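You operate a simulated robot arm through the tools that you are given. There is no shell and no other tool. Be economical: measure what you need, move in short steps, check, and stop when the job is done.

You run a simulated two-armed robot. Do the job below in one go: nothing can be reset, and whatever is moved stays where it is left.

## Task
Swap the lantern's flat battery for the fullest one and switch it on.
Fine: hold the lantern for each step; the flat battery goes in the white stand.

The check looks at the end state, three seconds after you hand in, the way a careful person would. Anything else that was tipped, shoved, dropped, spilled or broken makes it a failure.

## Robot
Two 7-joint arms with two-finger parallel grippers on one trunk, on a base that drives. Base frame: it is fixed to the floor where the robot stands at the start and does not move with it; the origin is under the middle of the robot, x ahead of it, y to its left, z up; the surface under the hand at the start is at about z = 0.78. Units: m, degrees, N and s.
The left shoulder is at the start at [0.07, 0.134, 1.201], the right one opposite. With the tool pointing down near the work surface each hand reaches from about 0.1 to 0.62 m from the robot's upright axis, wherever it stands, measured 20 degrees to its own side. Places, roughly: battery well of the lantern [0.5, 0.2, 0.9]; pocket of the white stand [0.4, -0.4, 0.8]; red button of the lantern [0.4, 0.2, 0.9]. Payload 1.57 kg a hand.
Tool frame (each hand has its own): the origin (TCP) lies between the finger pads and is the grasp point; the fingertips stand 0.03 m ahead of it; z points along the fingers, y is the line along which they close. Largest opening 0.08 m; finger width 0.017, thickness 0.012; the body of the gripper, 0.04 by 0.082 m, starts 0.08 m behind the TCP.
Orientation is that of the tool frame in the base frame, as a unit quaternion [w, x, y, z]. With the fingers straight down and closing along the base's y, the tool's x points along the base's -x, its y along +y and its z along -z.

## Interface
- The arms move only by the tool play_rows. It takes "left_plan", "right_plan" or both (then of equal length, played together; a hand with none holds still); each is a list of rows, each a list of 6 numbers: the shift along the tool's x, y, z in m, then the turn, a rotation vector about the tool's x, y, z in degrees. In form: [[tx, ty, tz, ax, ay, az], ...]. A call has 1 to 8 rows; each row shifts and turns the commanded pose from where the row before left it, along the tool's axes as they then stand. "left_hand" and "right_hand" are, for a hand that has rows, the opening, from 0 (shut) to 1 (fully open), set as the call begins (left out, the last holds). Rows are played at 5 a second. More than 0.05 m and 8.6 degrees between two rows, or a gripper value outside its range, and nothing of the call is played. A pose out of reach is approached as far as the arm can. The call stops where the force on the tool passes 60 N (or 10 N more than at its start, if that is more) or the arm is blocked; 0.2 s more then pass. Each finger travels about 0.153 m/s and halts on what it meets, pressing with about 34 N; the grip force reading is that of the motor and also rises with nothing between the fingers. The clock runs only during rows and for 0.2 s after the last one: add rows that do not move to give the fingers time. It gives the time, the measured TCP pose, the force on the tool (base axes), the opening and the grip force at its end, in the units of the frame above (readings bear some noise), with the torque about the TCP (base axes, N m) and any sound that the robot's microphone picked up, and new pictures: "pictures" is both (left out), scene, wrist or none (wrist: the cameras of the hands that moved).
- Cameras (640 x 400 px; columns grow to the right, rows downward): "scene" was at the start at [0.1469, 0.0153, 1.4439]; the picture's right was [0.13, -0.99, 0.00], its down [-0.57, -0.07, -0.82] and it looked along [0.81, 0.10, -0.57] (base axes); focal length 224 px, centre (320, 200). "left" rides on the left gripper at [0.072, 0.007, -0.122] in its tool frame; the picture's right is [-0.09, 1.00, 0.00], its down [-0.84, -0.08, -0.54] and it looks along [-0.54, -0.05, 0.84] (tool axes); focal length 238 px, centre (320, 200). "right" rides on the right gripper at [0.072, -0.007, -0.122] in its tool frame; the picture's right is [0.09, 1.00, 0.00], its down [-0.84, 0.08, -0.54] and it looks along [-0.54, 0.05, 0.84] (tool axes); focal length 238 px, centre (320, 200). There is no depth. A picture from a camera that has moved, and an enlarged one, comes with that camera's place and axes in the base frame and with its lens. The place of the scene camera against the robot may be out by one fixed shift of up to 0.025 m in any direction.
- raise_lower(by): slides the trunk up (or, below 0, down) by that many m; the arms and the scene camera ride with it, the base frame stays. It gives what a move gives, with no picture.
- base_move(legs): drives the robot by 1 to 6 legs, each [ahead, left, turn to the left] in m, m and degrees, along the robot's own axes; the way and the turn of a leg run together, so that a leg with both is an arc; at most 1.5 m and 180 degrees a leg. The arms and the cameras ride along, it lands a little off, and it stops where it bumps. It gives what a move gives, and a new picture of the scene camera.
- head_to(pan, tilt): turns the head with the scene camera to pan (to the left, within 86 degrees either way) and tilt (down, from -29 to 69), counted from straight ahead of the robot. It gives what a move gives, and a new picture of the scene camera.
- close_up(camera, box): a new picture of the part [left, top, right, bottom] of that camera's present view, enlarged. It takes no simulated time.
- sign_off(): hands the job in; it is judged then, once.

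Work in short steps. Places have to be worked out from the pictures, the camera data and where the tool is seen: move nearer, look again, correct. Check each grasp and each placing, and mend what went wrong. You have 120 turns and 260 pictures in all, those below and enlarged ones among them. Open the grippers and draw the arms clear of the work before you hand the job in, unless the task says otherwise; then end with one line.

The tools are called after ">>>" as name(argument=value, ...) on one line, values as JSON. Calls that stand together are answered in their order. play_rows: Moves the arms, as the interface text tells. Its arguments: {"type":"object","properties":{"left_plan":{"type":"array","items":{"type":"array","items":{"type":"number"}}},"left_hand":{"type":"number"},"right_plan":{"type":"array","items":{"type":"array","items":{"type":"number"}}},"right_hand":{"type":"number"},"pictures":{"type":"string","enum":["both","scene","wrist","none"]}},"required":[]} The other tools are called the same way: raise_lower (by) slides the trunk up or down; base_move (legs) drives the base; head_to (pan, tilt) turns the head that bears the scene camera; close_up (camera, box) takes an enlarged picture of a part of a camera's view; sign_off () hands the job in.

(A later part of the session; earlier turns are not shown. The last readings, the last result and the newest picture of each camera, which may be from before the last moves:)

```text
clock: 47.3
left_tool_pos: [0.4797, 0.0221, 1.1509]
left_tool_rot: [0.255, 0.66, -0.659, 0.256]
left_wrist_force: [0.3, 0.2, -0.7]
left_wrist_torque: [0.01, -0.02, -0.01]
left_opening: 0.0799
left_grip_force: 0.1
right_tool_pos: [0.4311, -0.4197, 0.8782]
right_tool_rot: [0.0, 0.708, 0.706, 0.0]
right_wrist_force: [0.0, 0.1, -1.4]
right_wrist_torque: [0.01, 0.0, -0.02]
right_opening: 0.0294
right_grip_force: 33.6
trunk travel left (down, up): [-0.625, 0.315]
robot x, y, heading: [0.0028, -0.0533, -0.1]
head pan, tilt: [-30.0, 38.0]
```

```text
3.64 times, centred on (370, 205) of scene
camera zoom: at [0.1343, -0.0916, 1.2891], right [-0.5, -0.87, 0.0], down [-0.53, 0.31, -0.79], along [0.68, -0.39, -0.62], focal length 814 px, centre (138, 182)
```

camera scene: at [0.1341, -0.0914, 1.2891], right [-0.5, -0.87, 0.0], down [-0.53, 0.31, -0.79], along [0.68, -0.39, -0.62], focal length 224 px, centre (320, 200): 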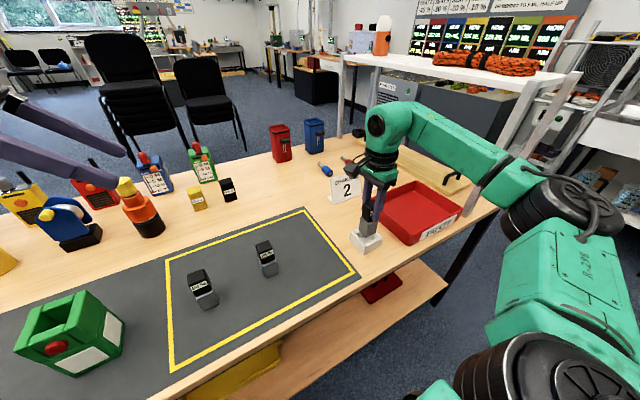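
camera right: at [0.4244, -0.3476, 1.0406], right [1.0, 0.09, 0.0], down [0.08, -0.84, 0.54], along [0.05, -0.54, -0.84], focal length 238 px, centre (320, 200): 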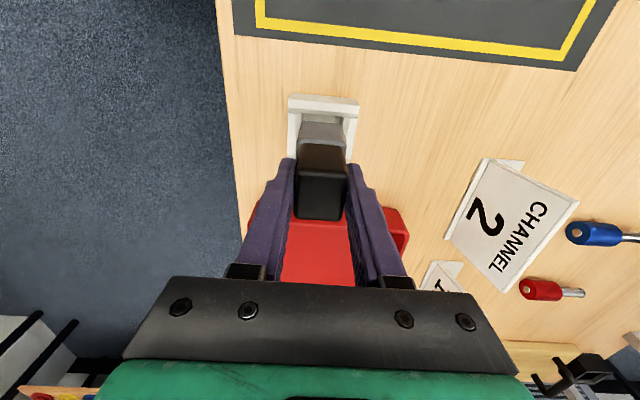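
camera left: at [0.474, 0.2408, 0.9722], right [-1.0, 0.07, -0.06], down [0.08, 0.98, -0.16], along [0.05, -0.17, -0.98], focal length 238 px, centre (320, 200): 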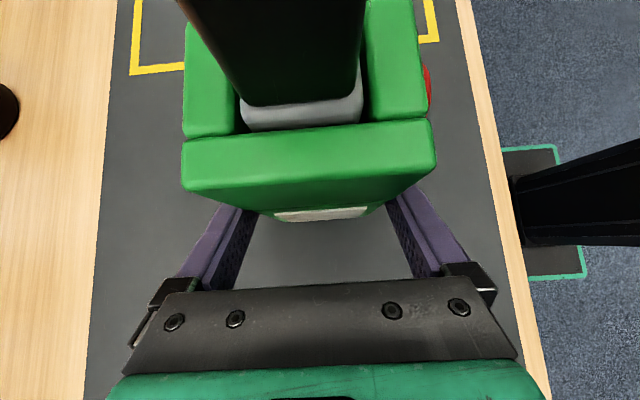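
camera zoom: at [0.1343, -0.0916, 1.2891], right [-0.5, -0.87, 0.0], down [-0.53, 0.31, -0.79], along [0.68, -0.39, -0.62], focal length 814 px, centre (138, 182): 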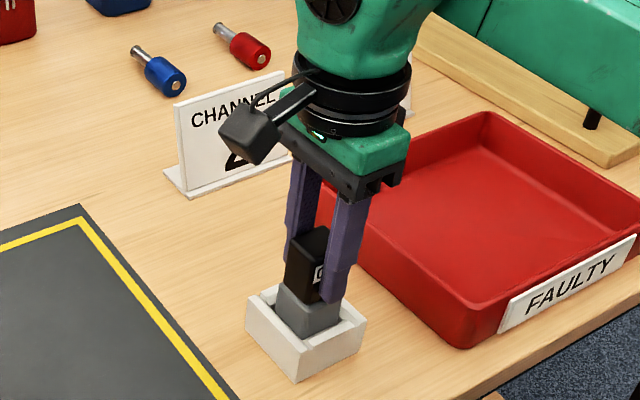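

Inside the pocket, not yet touching the floor. Small steps until a contact force shows.

>>> play_rows(right_plan=[[0, 0, 0.003, 0, 0, 0], [0, 0, 0.003, 0, 0, 0], [0, 0, 0, 0, 0, 0]], pictures="none")

```text
clock: 48.1
left_tool_pos: [0.4782, 0.0227, 1.151]
left_tool_rot: [-0.255, -0.658, 0.66, -0.256]
left_wrist_force: [0.1, 0.8, -0.2]
left_wrist_torque: [-0.01, 0.0, 0.02]
left_opening: 0.0799
left_grip_force: 0.1
right_tool_pos: [0.4302, -0.4185, 0.8757]
right_tool_rot: [0.003, 0.707, 0.707, 0.002]
right_wrist_force: [6.3, -5.8, 22.6]
right_wrist_torque: [-0.38, -0.08, 0.14]
right_opening: 0.0294
right_grip_force: 34.2
trunk travel left (down, up): [-0.625, 0.315]
robot x, y, heading: [0.0022, -0.0548, -0.2]
head pan, tilt: [-30.0, 38.0]
```

Floor contact at TCP z≈0.876 (bottom ≈0.787) with a small lateral load; relax it to the pocket centre before opening.

>>> play_rows(right_plan=[[-0.0015, 0.001, -0.0025, 0, 0, 0], [0, 0, 0, 0, 0, 0], [0, 0, 0, 0, 0, 0]], pictures="wrist")

>>> close_up(camera="scene", box=[330, 170, 410, 260])

```text
clock: 48.9
left_tool_pos: [0.4776, 0.023, 1.1493]
left_tool_rot: [-0.255, -0.659, 0.66, -0.257]
left_wrist_force: [-0.6, -0.8, 0.6]
left_wrist_torque: [0.0, 0.01, -0.01]
left_opening: 0.0801
left_grip_force: 0.1
right_tool_pos: [0.4318, -0.421, 0.876]
right_tool_rot: [0.001, 0.707, 0.707, 0.0]
right_wrist_force: [1.5, 2.6, 10.1]
right_wrist_torque: [0.44, -0.06, 0.02]
right_opening: 0.0298
right_grip_force: 34.4
trunk travel left (down, up): [-0.625, 0.315]
robot x, y, heading: [-0.0024, -0.0543, 0.2]
head pan, tilt: [-30.0, 38.0]
camera right: at [0.4234, -0.3468, 0.9972], right [1.0, 0.09, 0.0], down [0.08, -0.84, 0.54], along [0.05, -0.54, -0.84], focal length 238 px, centre (320, 200)
```

right: 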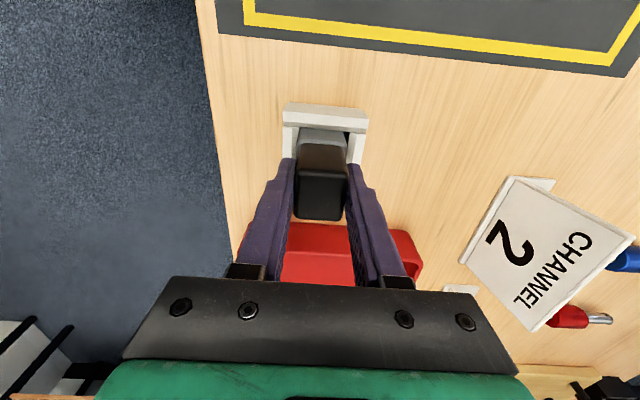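

```text
4.44 times, centred on (370, 215) of scene
camera zoom: at [0.1329, -0.0894, 1.2893], right [-0.5, -0.87, 0.0], down [-0.53, 0.31, -0.79], along [0.68, -0.39, -0.61], focal length 995 px, centre (98, 133)
```

zoom: 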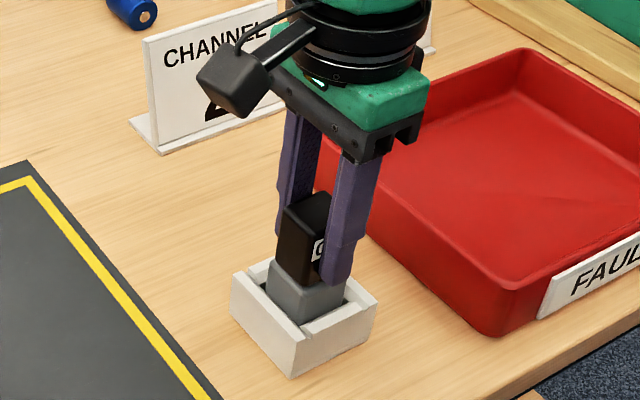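

Seated in the pocket. Open and withdraw straight up.

>>> play_rows(right_plan=[[0, 0, 0, 0, 0, 0], [0, 0, 0, 0, 0, 0], [0, 0, -0.01, 0, 0, 0], [0, 0, -0.03, 0, 0, 0], [0, 0, -0.05, 0, 0, 0], [0, 0, -0.05, 0, 0, 0], [0, 0, -0.05, 0, 0, 0], [0, 0, 0, 0, 0, 0]], right_hand=0.75, pictures="both")

>>> close_up(camera="scene", box=[320, 170, 420, 260])

>>> close_up(camera="scene", box=[150, 210, 310, 330])

```text
clock: 50.7
left_tool_pos: [0.4787, 0.0193, 1.1492]
left_tool_rot: [-0.255, -0.659, 0.66, -0.255]
left_wrist_force: [0.5, -0.2, 0.6]
left_wrist_torque: [0.0, 0.03, 0.05]
left_opening: 0.0801
left_grip_force: 0.1
right_tool_pos: [0.4325, -0.4212, 1.0659]
right_tool_rot: [-0.001, 0.708, 0.706, 0.0]
right_wrist_force: [0.1, 0.6, 1.2]
right_wrist_torque: [-0.02, 0.02, 0.03]
right_opening: 0.06
right_grip_force: 0.0
trunk travel left (down, up): [-0.625, 0.315]
robot x, y, heading: [-0.0018, -0.0524, -0.3]
head pan, tilt: [-30.0, 38.0]
camera scene: at [0.1348, -0.0924, 1.289], right [-0.5, -0.87, 0.0], down [-0.53, 0.31, -0.79], along [0.68, -0.39, -0.62], focal length 224 px, centre (320, 200)
camera right: at [0.425, -0.349, 1.1878], right [1.0, 0.09, 0.0], down [0.08, -0.84, 0.54], along [0.05, -0.54, -0.84], focal length 238 px, centre (320, 200)
```

scene: 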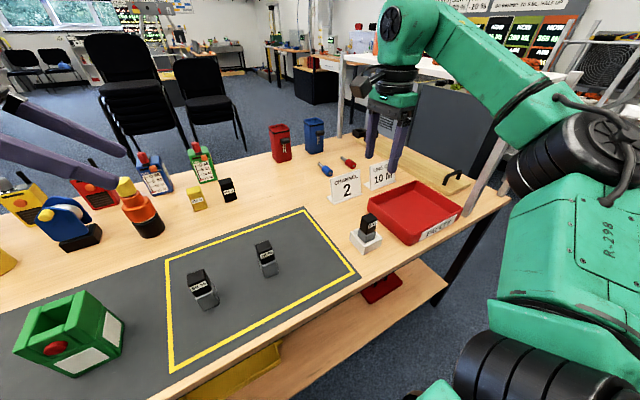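
right: 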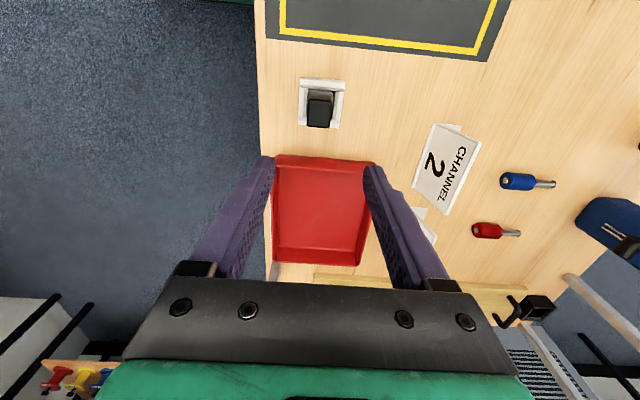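

```text
4.44 times, centred on (370, 215) of scene
camera zoom: at [0.1348, -0.0924, 1.289], right [-0.5, -0.87, 0.0], down [-0.53, 0.31, -0.79], along [0.68, -0.39, -0.62], focal length 995 px, centre (98, 133)
```

zoom: 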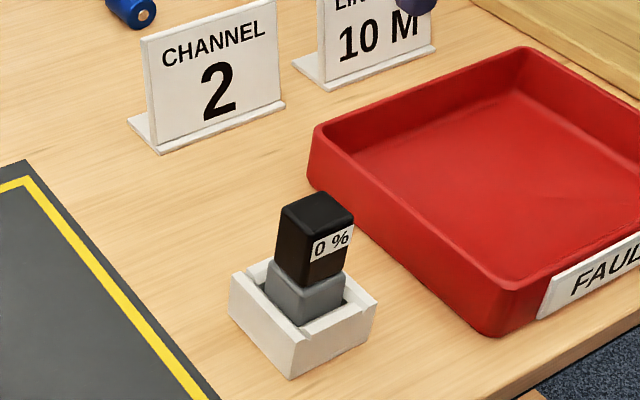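

```text
3.33 times, centred on (230, 270) of scene
camera zoom: at [0.1348, -0.0924, 1.289], right [-0.5, -0.87, 0.0], down [-0.53, 0.31, -0.79], along [0.68, -0.39, -0.62], focal length 746 px, centre (620, -33)
```

zoom: 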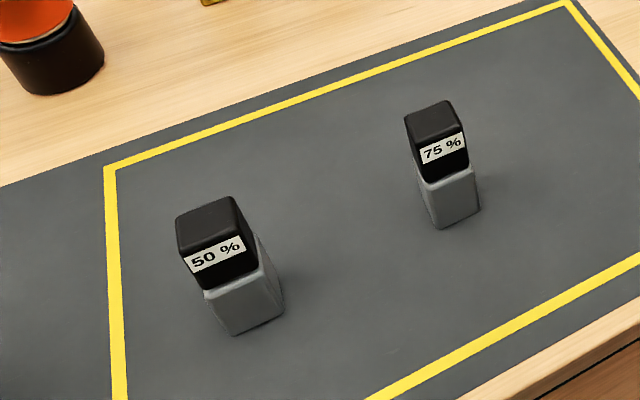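

The flat battery stands properly in the white stand. Next, move over the 75% battery (≈(0.487, −0.158)) and back the left hand off a bit for clearance.

>>> play_rows(right_plan=[[0.045, 0.01, 0, 0, 0, 0], [0.045, 0.01, 0, 0, 0, 0], [0.045, 0.01, 0, 0, 0, 0], [0.045, 0.01, 0, 0, 0, 0], [0.045, 0.01, 0, 0, 0, 0], [0.038, 0.005, -0.01, 0, 0, 0], [0, 0, 0, 0, 0, 0]], left_plan=[[0, 0, -0.03, 0, 0, 0], [0, 0, -0.03, 0, 0, 0], [0, 0, -0.03, 0, 0, 0], [0, 0, 0, 0, 0, 0], [0, 0, 0, 0, 0, 0], [0, 0, 0, 0, 0, 0], [0, 0, 0, 0, 0, 0]], pictures="both")

>>> close_up(camera="right", box=[250, 40, 400, 160])

```text
clock: 52.3
left_tool_pos: [0.4791, 0.0738, 1.2094]
left_tool_rot: [-0.254, -0.659, 0.66, -0.256]
left_wrist_force: [-0.5, -1.0, 1.0]
left_wrist_torque: [0.01, -0.04, 0.01]
left_opening: 0.0801
left_grip_force: 0.0
left hand out of reach, approached as far as the arm can: row 3
right_tool_pos: [0.4889, -0.1603, 1.076]
right_tool_rot: [0.0, 0.707, 0.707, 0.0]
right_wrist_force: [0.0, 0.2, -0.8]
right_wrist_torque: [0.06, -0.02, 0.0]
right_opening: 0.06
right_grip_force: 0.1
trunk travel left (down, up): [-0.625, 0.315]
robot x, y, heading: [-0.001, -0.0491, -0.1]
head pan, tilt: [-30.0, 38.0]
camera scene: at [0.1341, -0.0926, 1.2891], right [-0.5, -0.87, 0.0], down [-0.53, 0.31, -0.79], along [0.68, -0.39, -0.62], focal length 224 px, centre (320, 200)
camera right: at [0.481, -0.0866, 1.1973], right [1.0, 0.09, 0.0], down [0.08, -0.84, 0.54], along [0.05, -0.54, -0.84], focal length 238 px, centre (320, 200)
camera left: at [0.4728, 0.102, 1.3485], right [-1.0, 0.07, -0.06], down [0.08, 0.98, -0.16], along [0.05, -0.17, -0.98], focal length 238 px, centre (320, 200)
```

scene: 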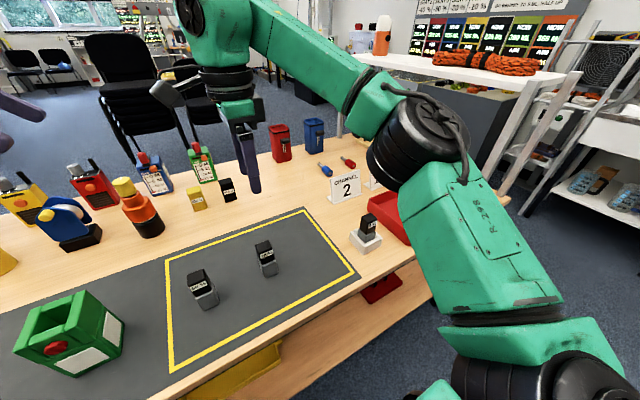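
right: 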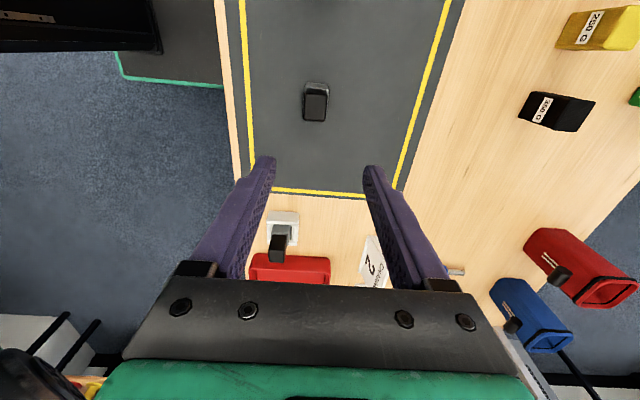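
left: 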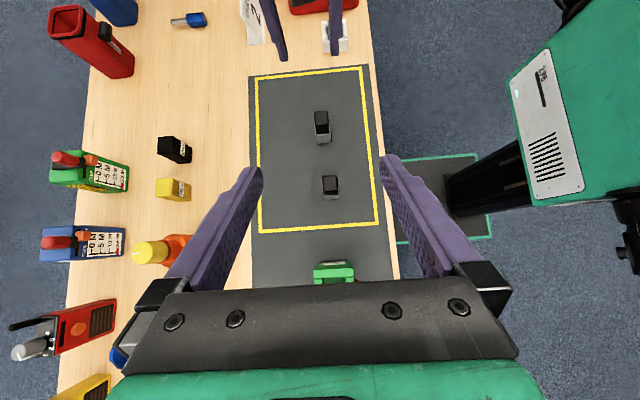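

```text
3.33 times, centred on (325, 100) of right
camera zoom: at [0.481, -0.0866, 1.1973], right [1.0, 0.09, 0.0], down [0.08, -0.84, 0.54], along [0.05, -0.54, -0.84], focal length 794 px, centre (303, 533)
```

zoom: 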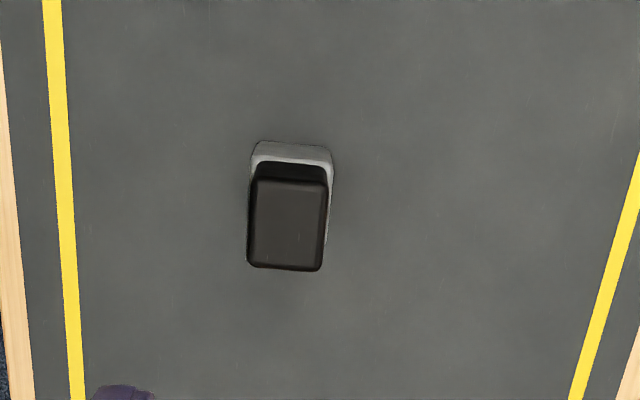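

75% battery cap centre ≈(0.481, −0.154), yaw ~1–2°. Descend to just above, then recheck.

>>> play_rows(right_plan=[[0.0063, -0.0077, 0, 0, 0, 0], [0, 0, 0.04, 0, 0, 0], [0, 0, 0.04, 0, 0, 0], [0, 0, 0.04, 0, 0, 0], [0, 0, 0.015, 0, 0, 0], [0, 0, 0, 0, 0, 0]], pictures="wrist")

>>> close_up(camera="right", box=[220, 80, 420, 220])

```text
clock: 53.7
left_tool_pos: [0.4782, 0.0746, 1.2098]
left_tool_rot: [-0.257, -0.658, 0.66, -0.255]
left_wrist_force: [-0.1, -0.2, 1.1]
left_wrist_torque: [0.03, -0.02, -0.02]
left_opening: 0.0802
left_grip_force: 0.1
right_tool_pos: [0.4797, -0.1516, 0.9385]
right_tool_rot: [0.0, 0.708, 0.707, 0.001]
right_wrist_force: [0.5, 0.3, -0.2]
right_wrist_torque: [-0.01, 0.0, -0.02]
right_opening: 0.0601
right_grip_force: 0.0
trunk travel left (down, up): [-0.625, 0.315]
robot x, y, heading: [-0.0006, -0.0507, -0.1]
head pan, tilt: [-30.0, 38.0]
camera right: at [0.4724, -0.0785, 1.0618], right [1.0, 0.09, 0.0], down [0.08, -0.84, 0.54], along [0.05, -0.54, -0.84], focal length 238 px, centre (320, 200)
```

right: 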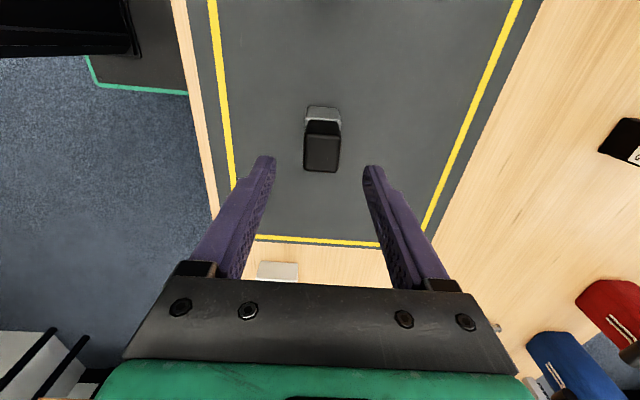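

```text
2.86 times, centred on (320, 150) of right
camera zoom: at [0.4724, -0.0785, 1.0618], right [1.0, 0.09, 0.0], down [0.08, -0.84, 0.54], along [0.05, -0.54, -0.84], focal length 681 px, centre (320, 343)
```

zoom: 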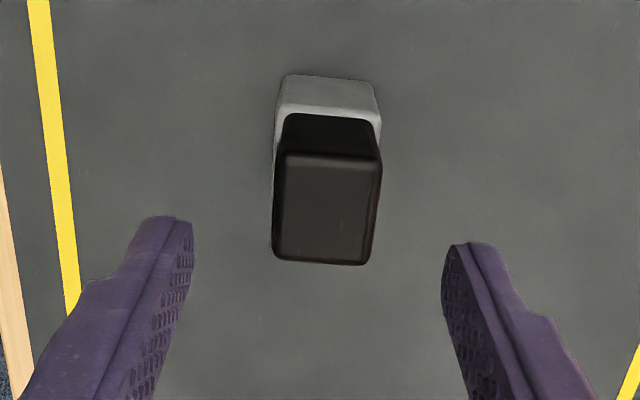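

Aligned (yaw ≈0). Descend to grip height TCP z≈0.871 and close.

>>> play_rows(right_plan=[[-0.001, 0.001, 0.03, 0, 0, 0], [0, 0, 0.025, 0, 0, 0], [0, 0, 0.0125, 0, 0, 0], [0, 0, 0, 0, 0, 0]], pictures="wrist")

>>> close_up(camera="scene", box=[200, 170, 320, 290])

```text
clock: 54.7
left_tool_pos: [0.4793, 0.0746, 1.2103]
left_tool_rot: [-0.256, -0.659, 0.659, -0.257]
left_wrist_force: [-0.5, -0.5, 0.1]
left_wrist_torque: [-0.01, -0.02, -0.01]
left_opening: 0.08
left_grip_force: 0.0
right_tool_pos: [0.4814, -0.1543, 0.8722]
right_tool_rot: [-0.001, 0.707, 0.707, 0.0]
right_wrist_force: [0.1, -0.3, -0.2]
right_wrist_torque: [0.04, -0.03, -0.01]
right_opening: 0.06
right_grip_force: 0.0
trunk travel left (down, up): [-0.625, 0.315]
robot x, y, heading: [-0.0007, -0.0518, -0.2]
head pan, tilt: [-30.0, 38.0]
camera right: at [0.4743, -0.0807, 0.9943], right [1.0, 0.09, 0.0], down [0.08, -0.84, 0.54], along [0.05, -0.54, -0.84], focal length 238 px, centre (320, 200)
```

right: 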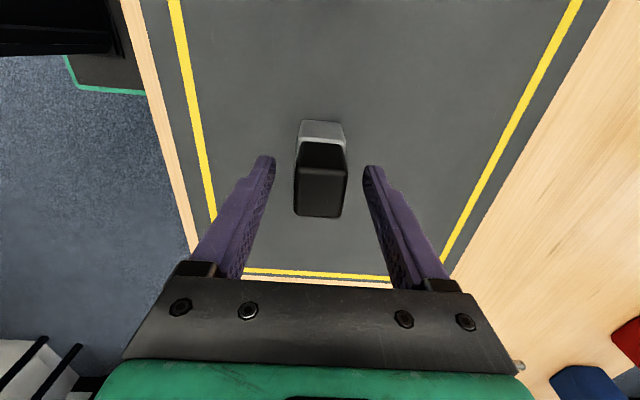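

```text
3.33 times, centred on (260, 230) of scene
camera zoom: at [0.1342, -0.0914, 1.2891], right [-0.5, -0.87, 0.0], down [-0.53, 0.31, -0.79], along [0.68, -0.39, -0.62], focal length 746 px, centre (520, 100)
```

zoom: 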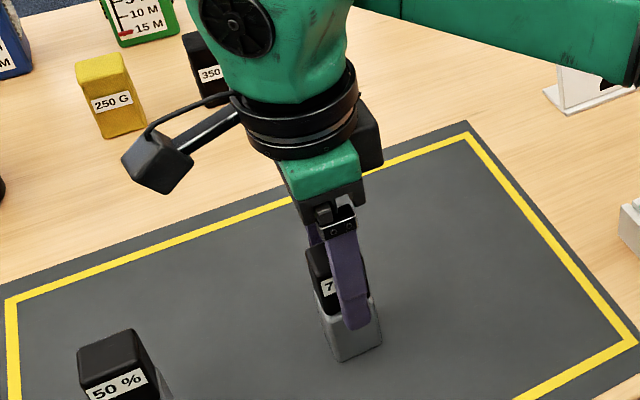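

>>> play_rows(right_plan=[[0, 0, 0, 0, 0, 0], [0, 0, 0, 0, 0, 0], [0, 0, 0, 0, 0, 0]], right_hand=0, pictures="none")

>>> play_rows(right_plan=[[0, 0, -0.01, 0, 0, 0], [0, 0, -0.04, 0, 0, 0], [0, 0, -0.05, 0, 0, 0], [0, 0, -0.05, 0, 0, 0], [0, 0, -0.05, 0, 0, 0], [0, 0, -0.03, 0, 0, 0], [0, 0, 0, 0, 0, 0]], pictures="both")

```text
clock: 55.5
left_tool_pos: [0.4798, 0.075, 1.2087]
left_tool_rot: [-0.255, -0.659, 0.66, -0.256]
left_wrist_force: [-0.3, -0.4, 0.1]
left_wrist_torque: [-0.01, -0.01, 0.01]
left_opening: 0.0799
left_grip_force: 0.0
right_tool_pos: [0.482, -0.1541, 0.8714]
right_tool_rot: [0.0, 0.708, 0.706, 0.0]
right_wrist_force: [0.9, -0.2, 0.0]
right_wrist_torque: [0.01, 0.02, 0.0]
right_opening: 0.0297
right_grip_force: 34.3
trunk travel left (down, up): [-0.625, 0.315]
robot x, y, heading: [-0.0009, -0.0528, 0.0]
head pan, tilt: [-30.0, 38.0]
```

```text
clock: 57.1
left_tool_pos: [0.4796, 0.0745, 1.2073]
left_tool_rot: [-0.255, -0.659, 0.66, -0.255]
left_wrist_force: [1.0, 0.2, -0.3]
left_wrist_torque: [0.02, -0.02, 0.01]
left_opening: 0.0802
left_grip_force: 0.1
right_tool_pos: [0.4812, -0.1554, 1.1013]
right_tool_rot: [-0.001, 0.707, 0.707, 0.0]
right_wrist_force: [0.0, -0.1, -1.4]
right_wrist_torque: [0.0, -0.02, 0.01]
right_opening: 0.0294
right_grip_force: 33.9
trunk travel left (down, up): [-0.625, 0.315]
robot x, y, heading: [0.0012, -0.0518, 0.1]
head pan, tilt: [-30.0, 38.0]
camera scene: at [0.1349, -0.0919, 1.289], right [-0.5, -0.87, 0.0], down [-0.53, 0.31, -0.79], along [0.68, -0.39, -0.62], focal length 224 px, centre (320, 200)
camera right: at [0.474, -0.082, 1.2233], right [1.0, 0.09, 0.0], down [0.08, -0.84, 0.54], along [0.05, -0.54, -0.84], focal length 238 px, centre (320, 200)
```

scene: 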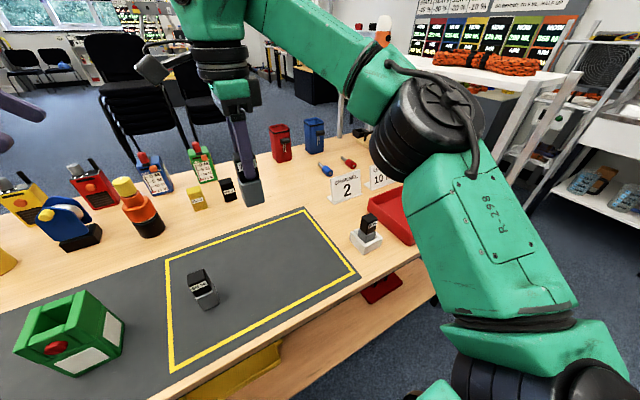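
right: 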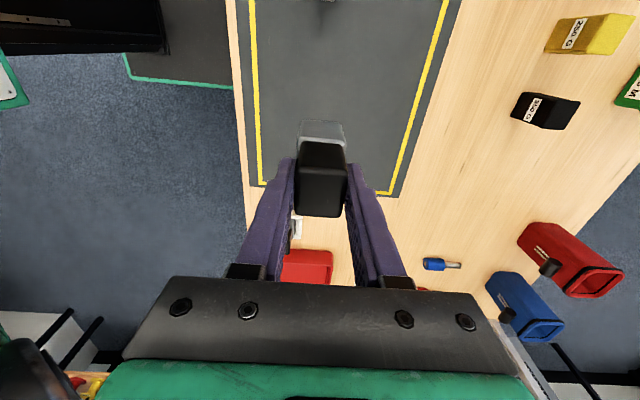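

75% battery held. Drive 0.25 m left again and turn the head back.

>>> base_move(legs=[[0, 0.25, 0]])

>>> head_to(pan=0, tilt=42)

```text
clock: 58.9
left_tool_pos: [0.4789, 0.3244, 1.2086]
left_tool_rot: [-0.255, -0.658, 0.66, -0.256]
left_wrist_force: [0.3, -0.3, -1.1]
left_wrist_torque: [0.01, 0.03, -0.04]
left_opening: 0.0803
left_grip_force: 0.1
right_tool_pos: [0.4801, 0.0946, 1.1009]
right_tool_rot: [0.0, 0.708, 0.706, 0.001]
right_wrist_force: [0.2, 0.3, -1.2]
right_wrist_torque: [-0.01, 0.01, -0.02]
right_opening: 0.0293
right_grip_force: 34.1
trunk travel left (down, up): [-0.625, 0.315]
robot x, y, heading: [0.0012, 0.2006, -0.1]
head pan, tilt: [-30.0, 38.0]
camera scene: at [0.1345, 0.1588, 1.2891], right [-0.5, -0.87, 0.0], down [-0.53, 0.31, -0.79], along [0.68, -0.39, -0.62], focal length 224 px, centre (320, 200)
```

scene: 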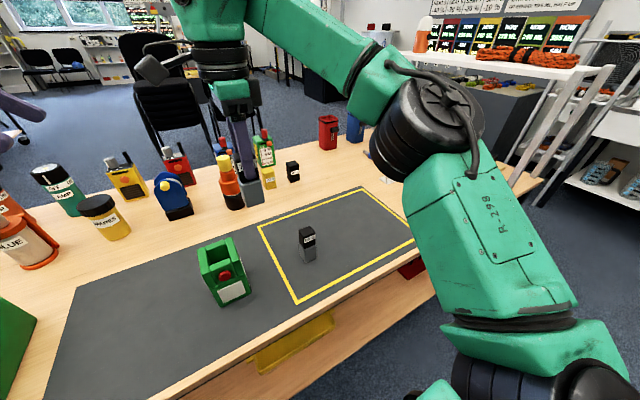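

```text
clock: 59.9
left_tool_pos: [0.48, 0.3241, 1.2086]
left_tool_rot: [-0.255, -0.658, 0.66, -0.256]
left_wrist_force: [0.2, 0.2, 0.4]
left_wrist_torque: [0.0, 0.01, -0.01]
left_opening: 0.0803
left_grip_force: 0.1
right_tool_pos: [0.4809, 0.0956, 1.1021]
right_tool_rot: [0.001, 0.708, 0.706, -0.001]
right_wrist_force: [0.5, 0.6, -1.1]
right_wrist_torque: [0.02, 0.02, 0.0]
right_opening: 0.0297
right_grip_force: 34.1
trunk travel left (down, up): [-0.625, 0.315]
robot x, y, heading: [0.0019, 0.1964, 0.0]
head pan, tilt: [0.0, 42.0]
camera scene: at [0.1434, 0.2023, 1.2832], right [0.0, -1.0, 0.0], down [-0.67, 0.0, -0.74], along [0.74, 0.0, -0.67], focal length 224 px, centre (320, 200)
```

scene: 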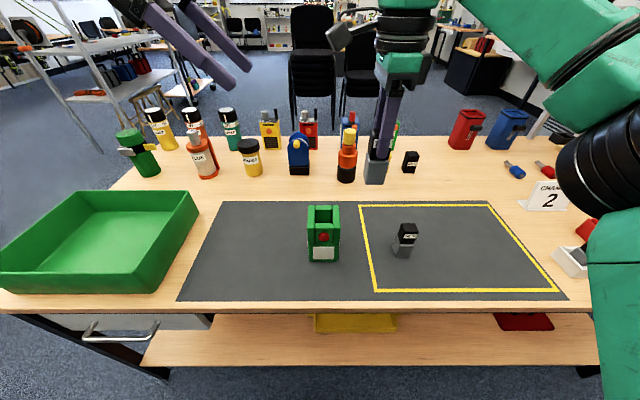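

Everything is back in the same relative place. Bring the left hand down to the stand-off point of the previous grip.

>>> play_rows(left_plan=[[-0.0245, 0, 0.0375, 0, 0, 0], [-0.0245, 0, 0.0375, 0, 0, 0], [-0.0245, 0, 0.0375, 0, 0, 0], [-0.0245, 0, 0.0375, 0, 0, 0], [-0.0245, 0, 0.0375, 0, 0, 0], [-0.0245, 0, 0.0375, 0, 0, 0], [-0.0245, 0, 0.0375, 0, 0, 0], [0, 0, 0, 0, 0, 0]], pictures="wrist")

>>> close_up(camera="left", box=[220, 60, 420, 220])

```text
clock: 61.7
left_tool_pos: [0.4781, 0.2755, 0.8977]
left_tool_rot: [-0.255, -0.659, 0.66, -0.256]
left_wrist_force: [-0.7, 1.0, 1.5]
left_wrist_torque: [0.01, -0.01, 0.0]
left_opening: 0.0802
left_grip_force: 0.0
right_tool_pos: [0.4794, 0.0953, 1.1019]
right_tool_rot: [0.0, 0.709, 0.706, 0.0]
right_wrist_force: [-0.2, 0.5, -0.5]
right_wrist_torque: [0.0, 0.0, 0.01]
right_opening: 0.0292
right_grip_force: 34.0
trunk travel left (down, up): [-0.625, 0.315]
robot x, y, heading: [0.0026, 0.1954, -0.1]
head pan, tilt: [0.0, 42.0]
camera left: at [0.4714, 0.3037, 1.0378], right [-1.0, 0.07, -0.06], down [0.08, 0.98, -0.16], along [0.05, -0.17, -0.98], focal length 238 px, centre (320, 200)
```

left: 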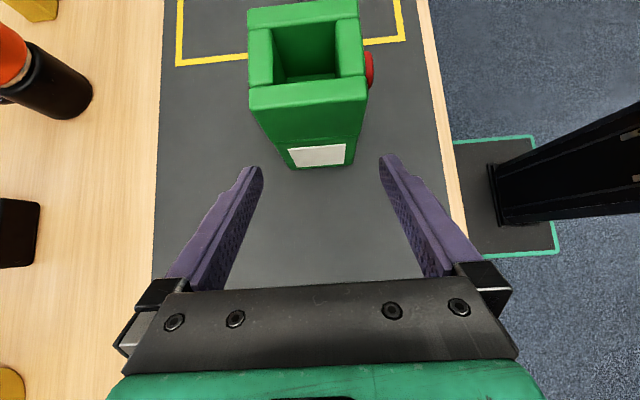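

```text
2.50 times, centred on (320, 140) of left
camera zoom: at [0.4714, 0.3037, 1.0378], right [-1.0, 0.07, -0.06], down [0.08, 0.98, -0.16], along [0.05, -0.17, -0.98], focal length 596 px, centre (320, 350)
```

zoom: 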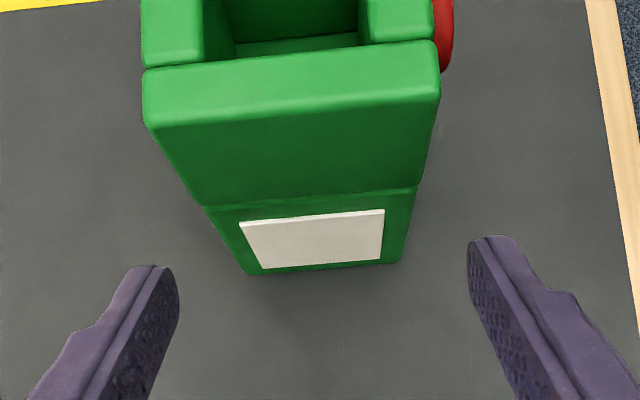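

Trim 2 mm in x and advance along the tool axis, then close.

>>> play_rows(left_plan=[[0.0025, -0.0016, 0.0105, 0, 0, 0], [0, 0, 0.02, 0, 0, 0], [0, 0, 0.02, 0, 0, 0], [0, 0, 0.02, 0, 0, 0], [0, 0, 0.02, 0, 0, 0], [0, 0, 0, 0, 0, 0]], pictures="wrist")

```text
clock: 63.1
left_tool_pos: [0.4801, 0.2119, 0.8345]
left_tool_rot: [-0.255, -0.658, 0.661, -0.255]
left_wrist_force: [-0.7, 0.4, 0.1]
left_wrist_torque: [0.03, 0.01, 0.01]
left_opening: 0.0802
left_grip_force: 0.0
right_tool_pos: [0.4808, 0.0958, 1.1009]
right_tool_rot: [0.0, 0.708, 0.706, 0.0]
right_wrist_force: [-1.1, 0.8, -2.2]
right_wrist_torque: [-0.03, 0.03, 0.0]
right_opening: 0.0292
right_grip_force: 34.1
trunk travel left (down, up): [-0.625, 0.315]
robot x, y, heading: [0.0013, 0.1997, -0.0]
head pan, tilt: [0.0, 42.0]
camera left: at [0.4744, 0.2415, 0.9735], right [-1.0, 0.07, -0.06], down [0.08, 0.98, -0.16], along [0.05, -0.17, -0.98], focal length 238 px, centre (320, 200)
```

left: 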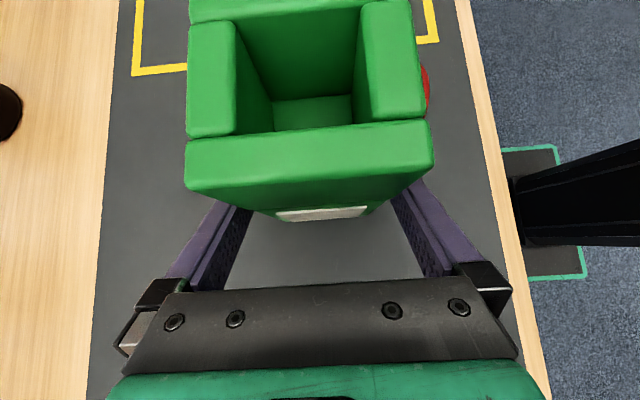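

Fingers straddle the lantern again without contact; close the grip.

>>> play_rows(left_plan=[[0, 0, 0, 0, 0, 0], [0, 0, 0, 0, 0, 0], [0, 0, 0, 0, 0, 0]], left_hand=0, pictures="wrist")

>>> close_up(camera="left", box=[160, 0, 460, 190])

```text
clock: 63.9
left_tool_pos: [0.4797, 0.2141, 0.8345]
left_tool_rot: [-0.255, -0.658, 0.66, -0.256]
left_wrist_force: [-0.9, 0.4, -0.1]
left_wrist_torque: [-0.05, -0.03, -0.05]
left_opening: 0.0717
left_grip_force: 34.3
right_tool_pos: [0.4805, 0.0959, 1.1015]
right_tool_rot: [0.0, 0.708, 0.706, 0.0]
right_wrist_force: [-0.5, 1.4, -1.9]
right_wrist_torque: [0.02, -0.02, -0.02]
right_opening: 0.0296
right_grip_force: 34.0
trunk travel left (down, up): [-0.625, 0.315]
robot x, y, heading: [0.0015, 0.1988, -0.1]
head pan, tilt: [0.0, 42.0]
camera left: at [0.4745, 0.2415, 0.9735], right [-1.0, 0.07, -0.06], down [0.08, 0.98, -0.16], along [0.05, -0.17, -0.98], focal length 238 px, centre (320, 200)
```

left: 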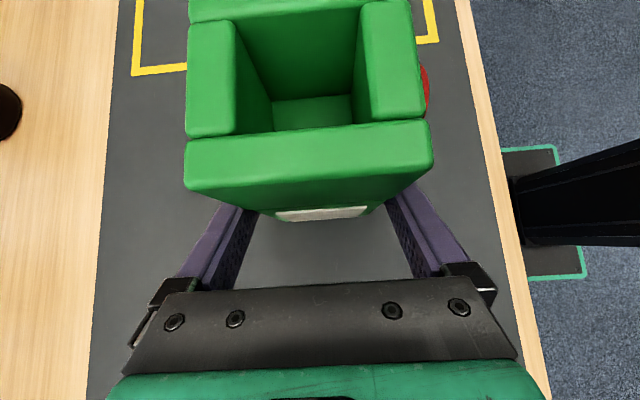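

```text
2.11 times, centred on (310, 95) of left
camera zoom: at [0.4745, 0.2415, 0.9735], right [-1.0, 0.07, -0.06], down [0.08, 0.98, -0.16], along [0.05, -0.17, -0.98], focal length 502 px, centre (341, 421)
```

zoom: 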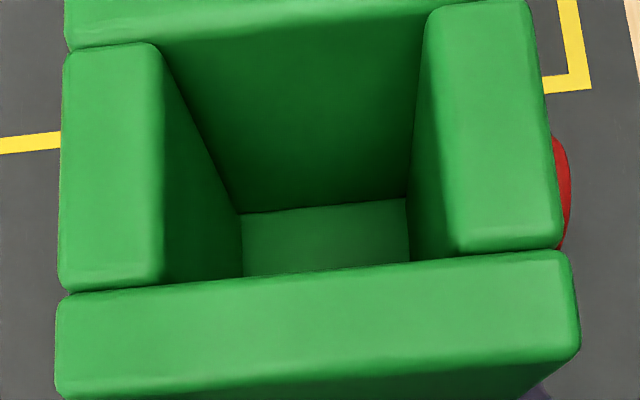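

Lantern is held again. Well centre computes to (0.4808, 0.1887). Move the 75% battery over it and lower to just above the rim.

>>> play_rows(right_plan=[[0.031, 0, 0, 0, 0, 0], [0.031, 0, 0, 0, 0, 0], [0.0302, 0, 0, 0, 0, 0], [0, 0, 0.03, 0, 0, 0], [0, 0, 0.03, 0, 0, 0], [0, 0, 0.025, 0, 0, 0], [0, 0, 0, 0, 0, 0]], pictures="both")

>>> close_up(camera="scene", box=[270, 150, 380, 270])

>>> close_up(camera="left", box=[160, 0, 460, 190])

>>> close_up(camera="right", box=[240, 60, 400, 180])

```text
clock: 65.5
left_tool_pos: [0.4804, 0.2128, 0.8354]
left_tool_rot: [-0.255, -0.658, 0.66, -0.256]
left_wrist_force: [-1.0, 0.1, -0.1]
left_wrist_torque: [0.01, -0.04, 0.05]
left_opening: 0.0718
left_grip_force: 34.1
right_tool_pos: [0.4822, 0.1875, 1.0152]
right_tool_rot: [0.0, 0.708, 0.706, 0.0]
right_wrist_force: [0.4, -0.2, -0.7]
right_wrist_torque: [0.04, 0.01, 0.0]
right_opening: 0.0295
right_grip_force: 33.9
trunk travel left (down, up): [-0.625, 0.315]
robot x, y, heading: [0.0016, 0.198, -0.2]
head pan, tilt: [0.0, 42.0]
camera scene: at [0.1436, 0.2028, 1.2831], right [0.0, -1.0, 0.0], down [-0.67, 0.0, -0.74], along [0.74, 0.0, -0.67], focal length 224 px, centre (320, 200)
camera right: at [0.474, 0.2607, 1.1379], right [1.0, 0.09, 0.0], down [0.07, -0.84, 0.54], along [0.05, -0.54, -0.84], focal length 238 px, centre (320, 200)
```

scene: 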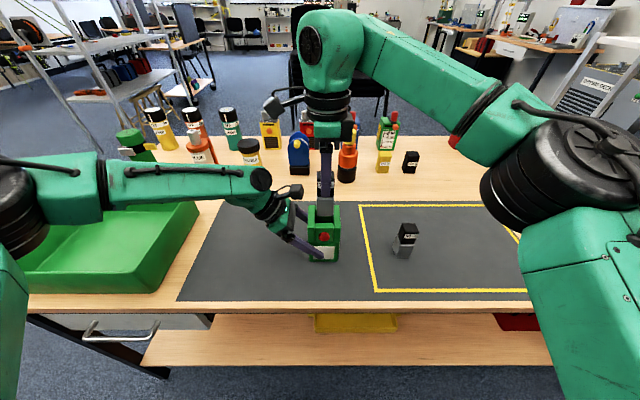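
right: 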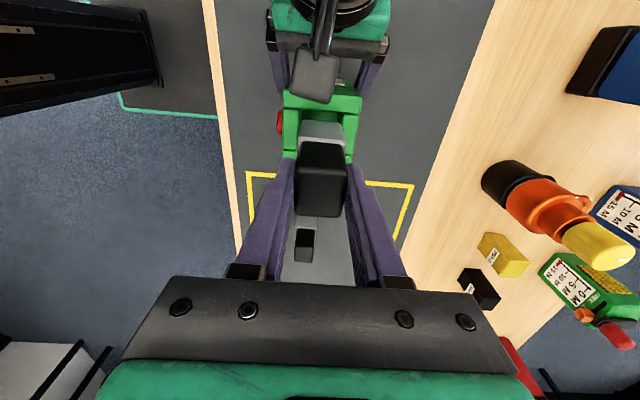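

```text
3.33 times, centred on (325, 210) of scene
camera zoom: at [0.1436, 0.2028, 1.2831], right [0.0, -1.0, 0.0], down [-0.67, 0.0, -0.74], along [0.74, 0.0, -0.67], focal length 746 px, centre (303, 167)
```

zoom: 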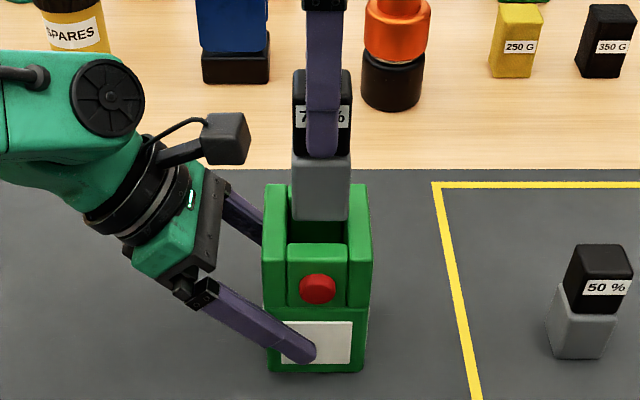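

```text
2.11 times, centred on (310, 95) of left
camera zoom: at [0.4748, 0.2417, 0.9735], right [-1.0, 0.07, -0.06], down [0.08, 0.98, -0.16], along [0.05, -0.17, -0.98], focal length 502 px, centre (341, 421)
```

zoom: 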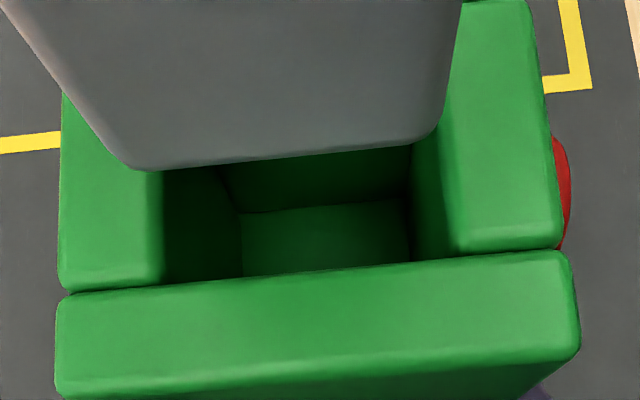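

```text
3.33 times, centred on (320, 120) of right
camera zoom: at [0.474, 0.2607, 1.1379], right [1.0, 0.09, 0.0], down [0.07, -0.84, 0.54], along [0.05, -0.54, -0.84], focal length 794 px, centre (320, 467)
```

zoom: 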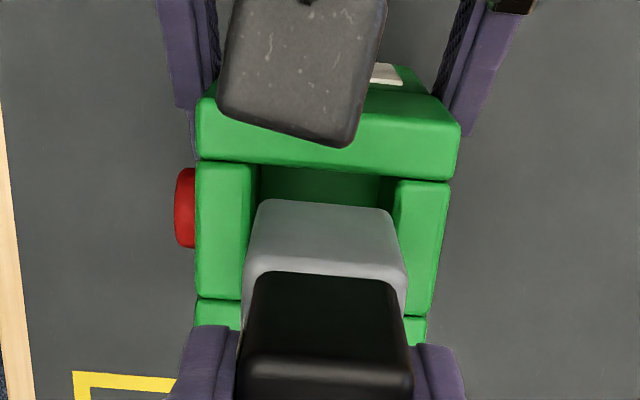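

Three views agree the battery sits ~3 mm too far toward −y; shift +3 mm y and lower slightly to check entry.

>>> play_rows(right_plan=[[0.003, 0, 0, 0, 0, 0], [0, 0, 0.006, 0, 0, 0], [0, 0, 0, 0, 0, 0]], pictures="none")

>>> close_up(camera="scene", box=[285, 180, 365, 270])

>>> close_up(camera="left", box=[160, 0, 460, 190])

>>> close_up(camera="right", box=[240, 60, 400, 180])

```text
clock: 66.3
left_tool_pos: [0.4808, 0.2126, 0.8345]
left_tool_rot: [-0.255, -0.659, 0.66, -0.256]
left_wrist_force: [-0.1, 0.9, -0.3]
left_wrist_torque: [-0.05, 0.02, 0.0]
left_opening: 0.072
left_grip_force: 34.1
right_tool_pos: [0.4816, 0.1914, 1.009]
right_tool_rot: [0.0, 0.707, 0.707, 0.0]
right_wrist_force: [0.1, 0.2, -1.4]
right_wrist_torque: [0.0, 0.01, 0.02]
right_opening: 0.0292
right_grip_force: 33.6
trunk travel left (down, up): [-0.625, 0.315]
robot x, y, heading: [-0.0004, 0.1983, -0.1]
head pan, tilt: [0.0, 42.0]
```

```text
4.44 times, centred on (325, 225) of scene
camera zoom: at [0.1436, 0.2029, 1.2831], right [0.0, -1.0, 0.0], down [-0.67, 0.0, -0.74], along [0.74, 0.0, -0.67], focal length 995 px, centre (298, 89)
```

zoom: 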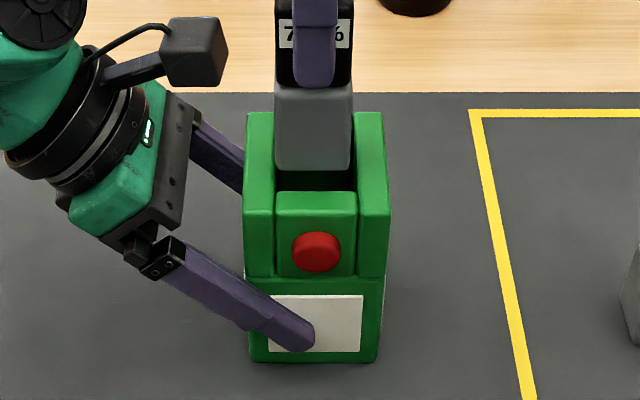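

```text
2.11 times, centred on (310, 95) of left
camera zoom: at [0.4748, 0.2417, 0.9735], right [-1.0, 0.07, -0.06], down [0.08, 0.98, -0.16], along [0.05, -0.17, -0.98], focal length 502 px, centre (341, 421)
```

zoom: 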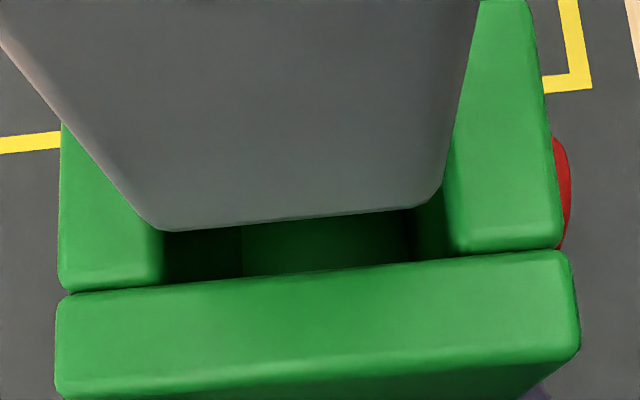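

```text
3.33 times, centred on (320, 120) of right
camera zoom: at [0.4736, 0.2644, 1.1319], right [1.0, 0.09, 0.0], down [0.08, -0.84, 0.54], along [0.05, -0.54, -0.84], focal length 794 px, centre (320, 467)
```

zoom: 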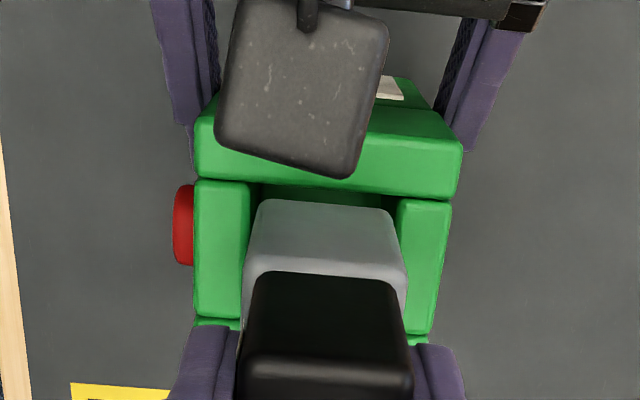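

Nearly centred; trim −0.8 mm y, −0.5 mm x and lower slowly into the well.

>>> play_rows(right_plan=[[-0.0008, -0.0005, 0.004, 0, 0, 0], [0, 0, 0.005, 0, 0, 0], [0, 0, 0.005, 0, 0, 0], [0, 0, 0, 0, 0, 0]], pictures="wrist")

>>> close_up(camera="scene", box=[285, 180, 365, 270])

```text
clock: 67.3
left_tool_pos: [0.4806, 0.2129, 0.8343]
left_tool_rot: [-0.255, -0.659, 0.66, -0.255]
left_wrist_force: [-0.7, -0.9, 0.2]
left_wrist_torque: [-0.04, 0.0, -0.01]
left_opening: 0.0718
left_grip_force: 34.2
right_tool_pos: [0.4816, 0.1907, 0.9968]
right_tool_rot: [0.0, 0.708, 0.706, 0.0]
right_wrist_force: [0.2, 0.5, -0.8]
right_wrist_torque: [-0.01, -0.01, 0.0]
right_opening: 0.0297
right_grip_force: 33.6
trunk travel left (down, up): [-0.625, 0.315]
robot x, y, heading: [0.0024, 0.1973, -0.1]
head pan, tilt: [0.0, 42.0]
camera right: at [0.4739, 0.2632, 1.1187], right [1.0, 0.09, 0.0], down [0.08, -0.84, 0.54], along [0.05, -0.54, -0.84], focal length 238 px, centre (320, 200)
```

right: 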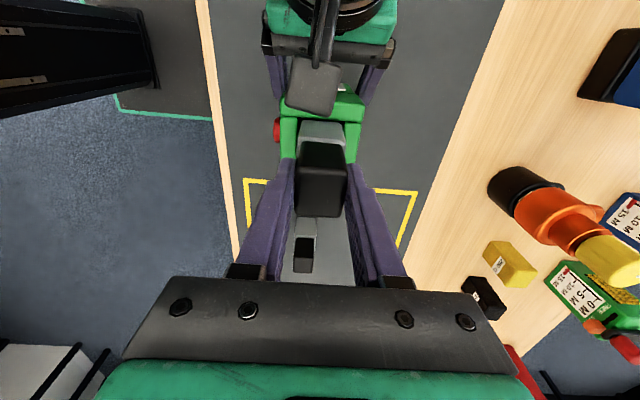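

```text
4.44 times, centred on (325, 225) of scene
camera zoom: at [0.1436, 0.2029, 1.2831], right [0.0, -1.0, 0.0], down [-0.67, 0.0, -0.74], along [0.74, 0.0, -0.67], focal length 995 px, centre (298, 89)
```

zoom: 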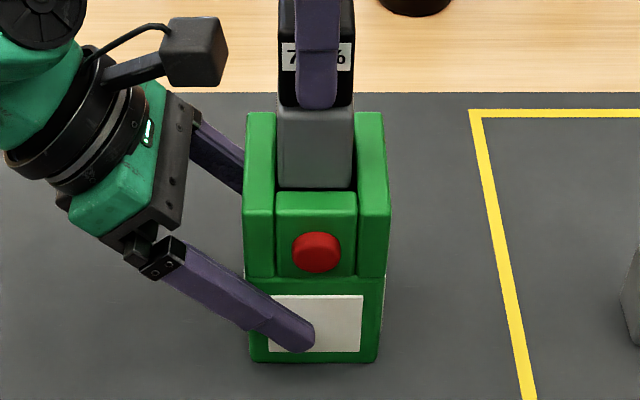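

Centred between the walls, no contact force, entering the well. Continue down in steps.

>>> play_rows(right_plan=[[0, 0, 0.006, 0, 0, 0], [0, 0, 0.006, 0, 0, 0], [0, 0, 0.006, 0, 0, 0], [0, 0, 0, 0, 0, 0]], pictures="none")

>>> close_up(camera="left", box=[160, 0, 460, 190])

>>> close_up(camera="scene", box=[285, 180, 365, 270])

```text
clock: 68.3
left_tool_pos: [0.4814, 0.2129, 0.8353]
left_tool_rot: [-0.255, -0.659, 0.661, -0.255]
left_wrist_force: [-0.1, 0.1, 0.1]
left_wrist_torque: [-0.05, -0.01, 0.02]
left_opening: 0.0717
left_grip_force: 33.2
right_tool_pos: [0.4814, 0.19, 0.9778]
right_tool_rot: [0.0, 0.709, 0.706, 0.0]
right_wrist_force: [0.2, 0.1, -0.9]
right_wrist_torque: [0.0, 0.0, 0.0]
right_opening: 0.0298
right_grip_force: 34.5
trunk travel left (down, up): [-0.625, 0.315]
robot x, y, heading: [-0.0009, 0.2029, -0.3]
head pan, tilt: [0.0, 42.0]
```

```text
2.11 times, centred on (310, 95) of left
camera zoom: at [0.4748, 0.2417, 0.9735], right [-1.0, 0.07, -0.06], down [0.08, 0.98, -0.16], along [0.05, -0.17, -0.98], focal length 502 px, centre (341, 421)
```

zoom: 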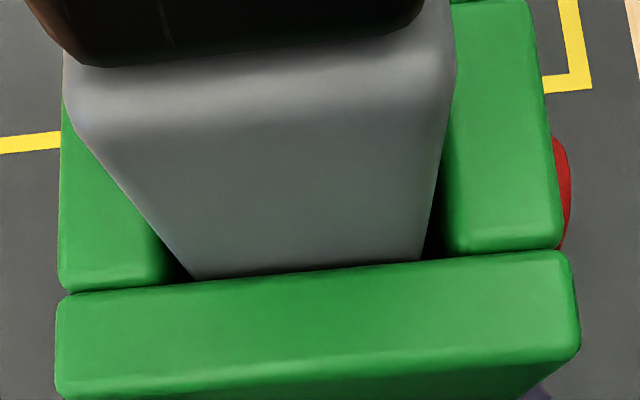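

```text
4.44 times, centred on (325, 225) of scene
camera zoom: at [0.1436, 0.2029, 1.2831], right [0.0, -1.0, 0.0], down [-0.67, 0.0, -0.74], along [0.74, 0.0, -0.67], focal length 995 px, centre (298, 89)
```

zoom: 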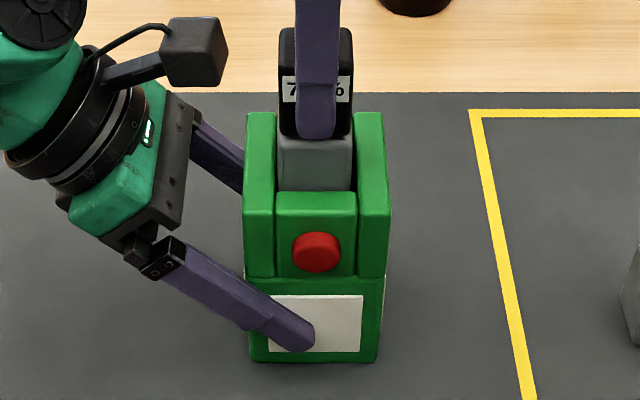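

Sliding freely in the well. Continue to near the seated height.

>>> play_rows(right_plan=[[0, 0, 0.008, 0, 0, 0], [0, 0, 0.008, 0, 0, 0], [0, 0, 0.006, 0, 0, 0], [0, 0, 0, 0, 0, 0]], pictures="none")

>>> play_rows(right_plan=[[0, 0, 0.002, 0, 0, 0], [0, 0, 0.002, 0, 0, 0], [0, 0, 0, 0, 0, 0]], pictures="none")

```text
clock: 69.3
left_tool_pos: [0.4805, 0.2121, 0.8343]
left_tool_rot: [-0.255, -0.659, 0.66, -0.255]
left_wrist_force: [0.9, 0.3, -0.1]
left_wrist_torque: [-0.02, 0.01, -0.02]
left_opening: 0.0719
left_grip_force: 33.5
right_tool_pos: [0.4825, 0.1919, 0.9551]
right_tool_rot: [0.001, 0.708, 0.706, 0.0]
right_wrist_force: [-0.4, 0.3, -0.7]
right_wrist_torque: [-0.03, -0.01, -0.01]
right_opening: 0.0297
right_grip_force: 33.6
trunk travel left (down, up): [-0.625, 0.315]
robot x, y, heading: [0.0017, 0.1954, -0.2]
head pan, tilt: [0.0, 42.0]
```

```text
clock: 70.1
left_tool_pos: [0.4816, 0.2136, 0.8356]
left_tool_rot: [-0.255, -0.659, 0.66, -0.255]
left_wrist_force: [5.8, 7.5, 0.1]
left_wrist_torque: [-0.65, 0.43, -0.09]
left_opening: 0.0716
left_grip_force: 34.0
right_tool_pos: [0.4818, 0.1907, 0.9531]
right_tool_rot: [0.0, 0.709, 0.706, 0.0]
right_wrist_force: [-4.5, -8.5, 4.6]
right_wrist_torque: [-0.44, 0.15, 0.3]
right_opening: 0.0293
right_grip_force: 33.6
trunk travel left (down, up): [-0.625, 0.315]
robot x, y, heading: [-0.0015, 0.1976, -0.2]
head pan, tilt: [0.0, 42.0]
```

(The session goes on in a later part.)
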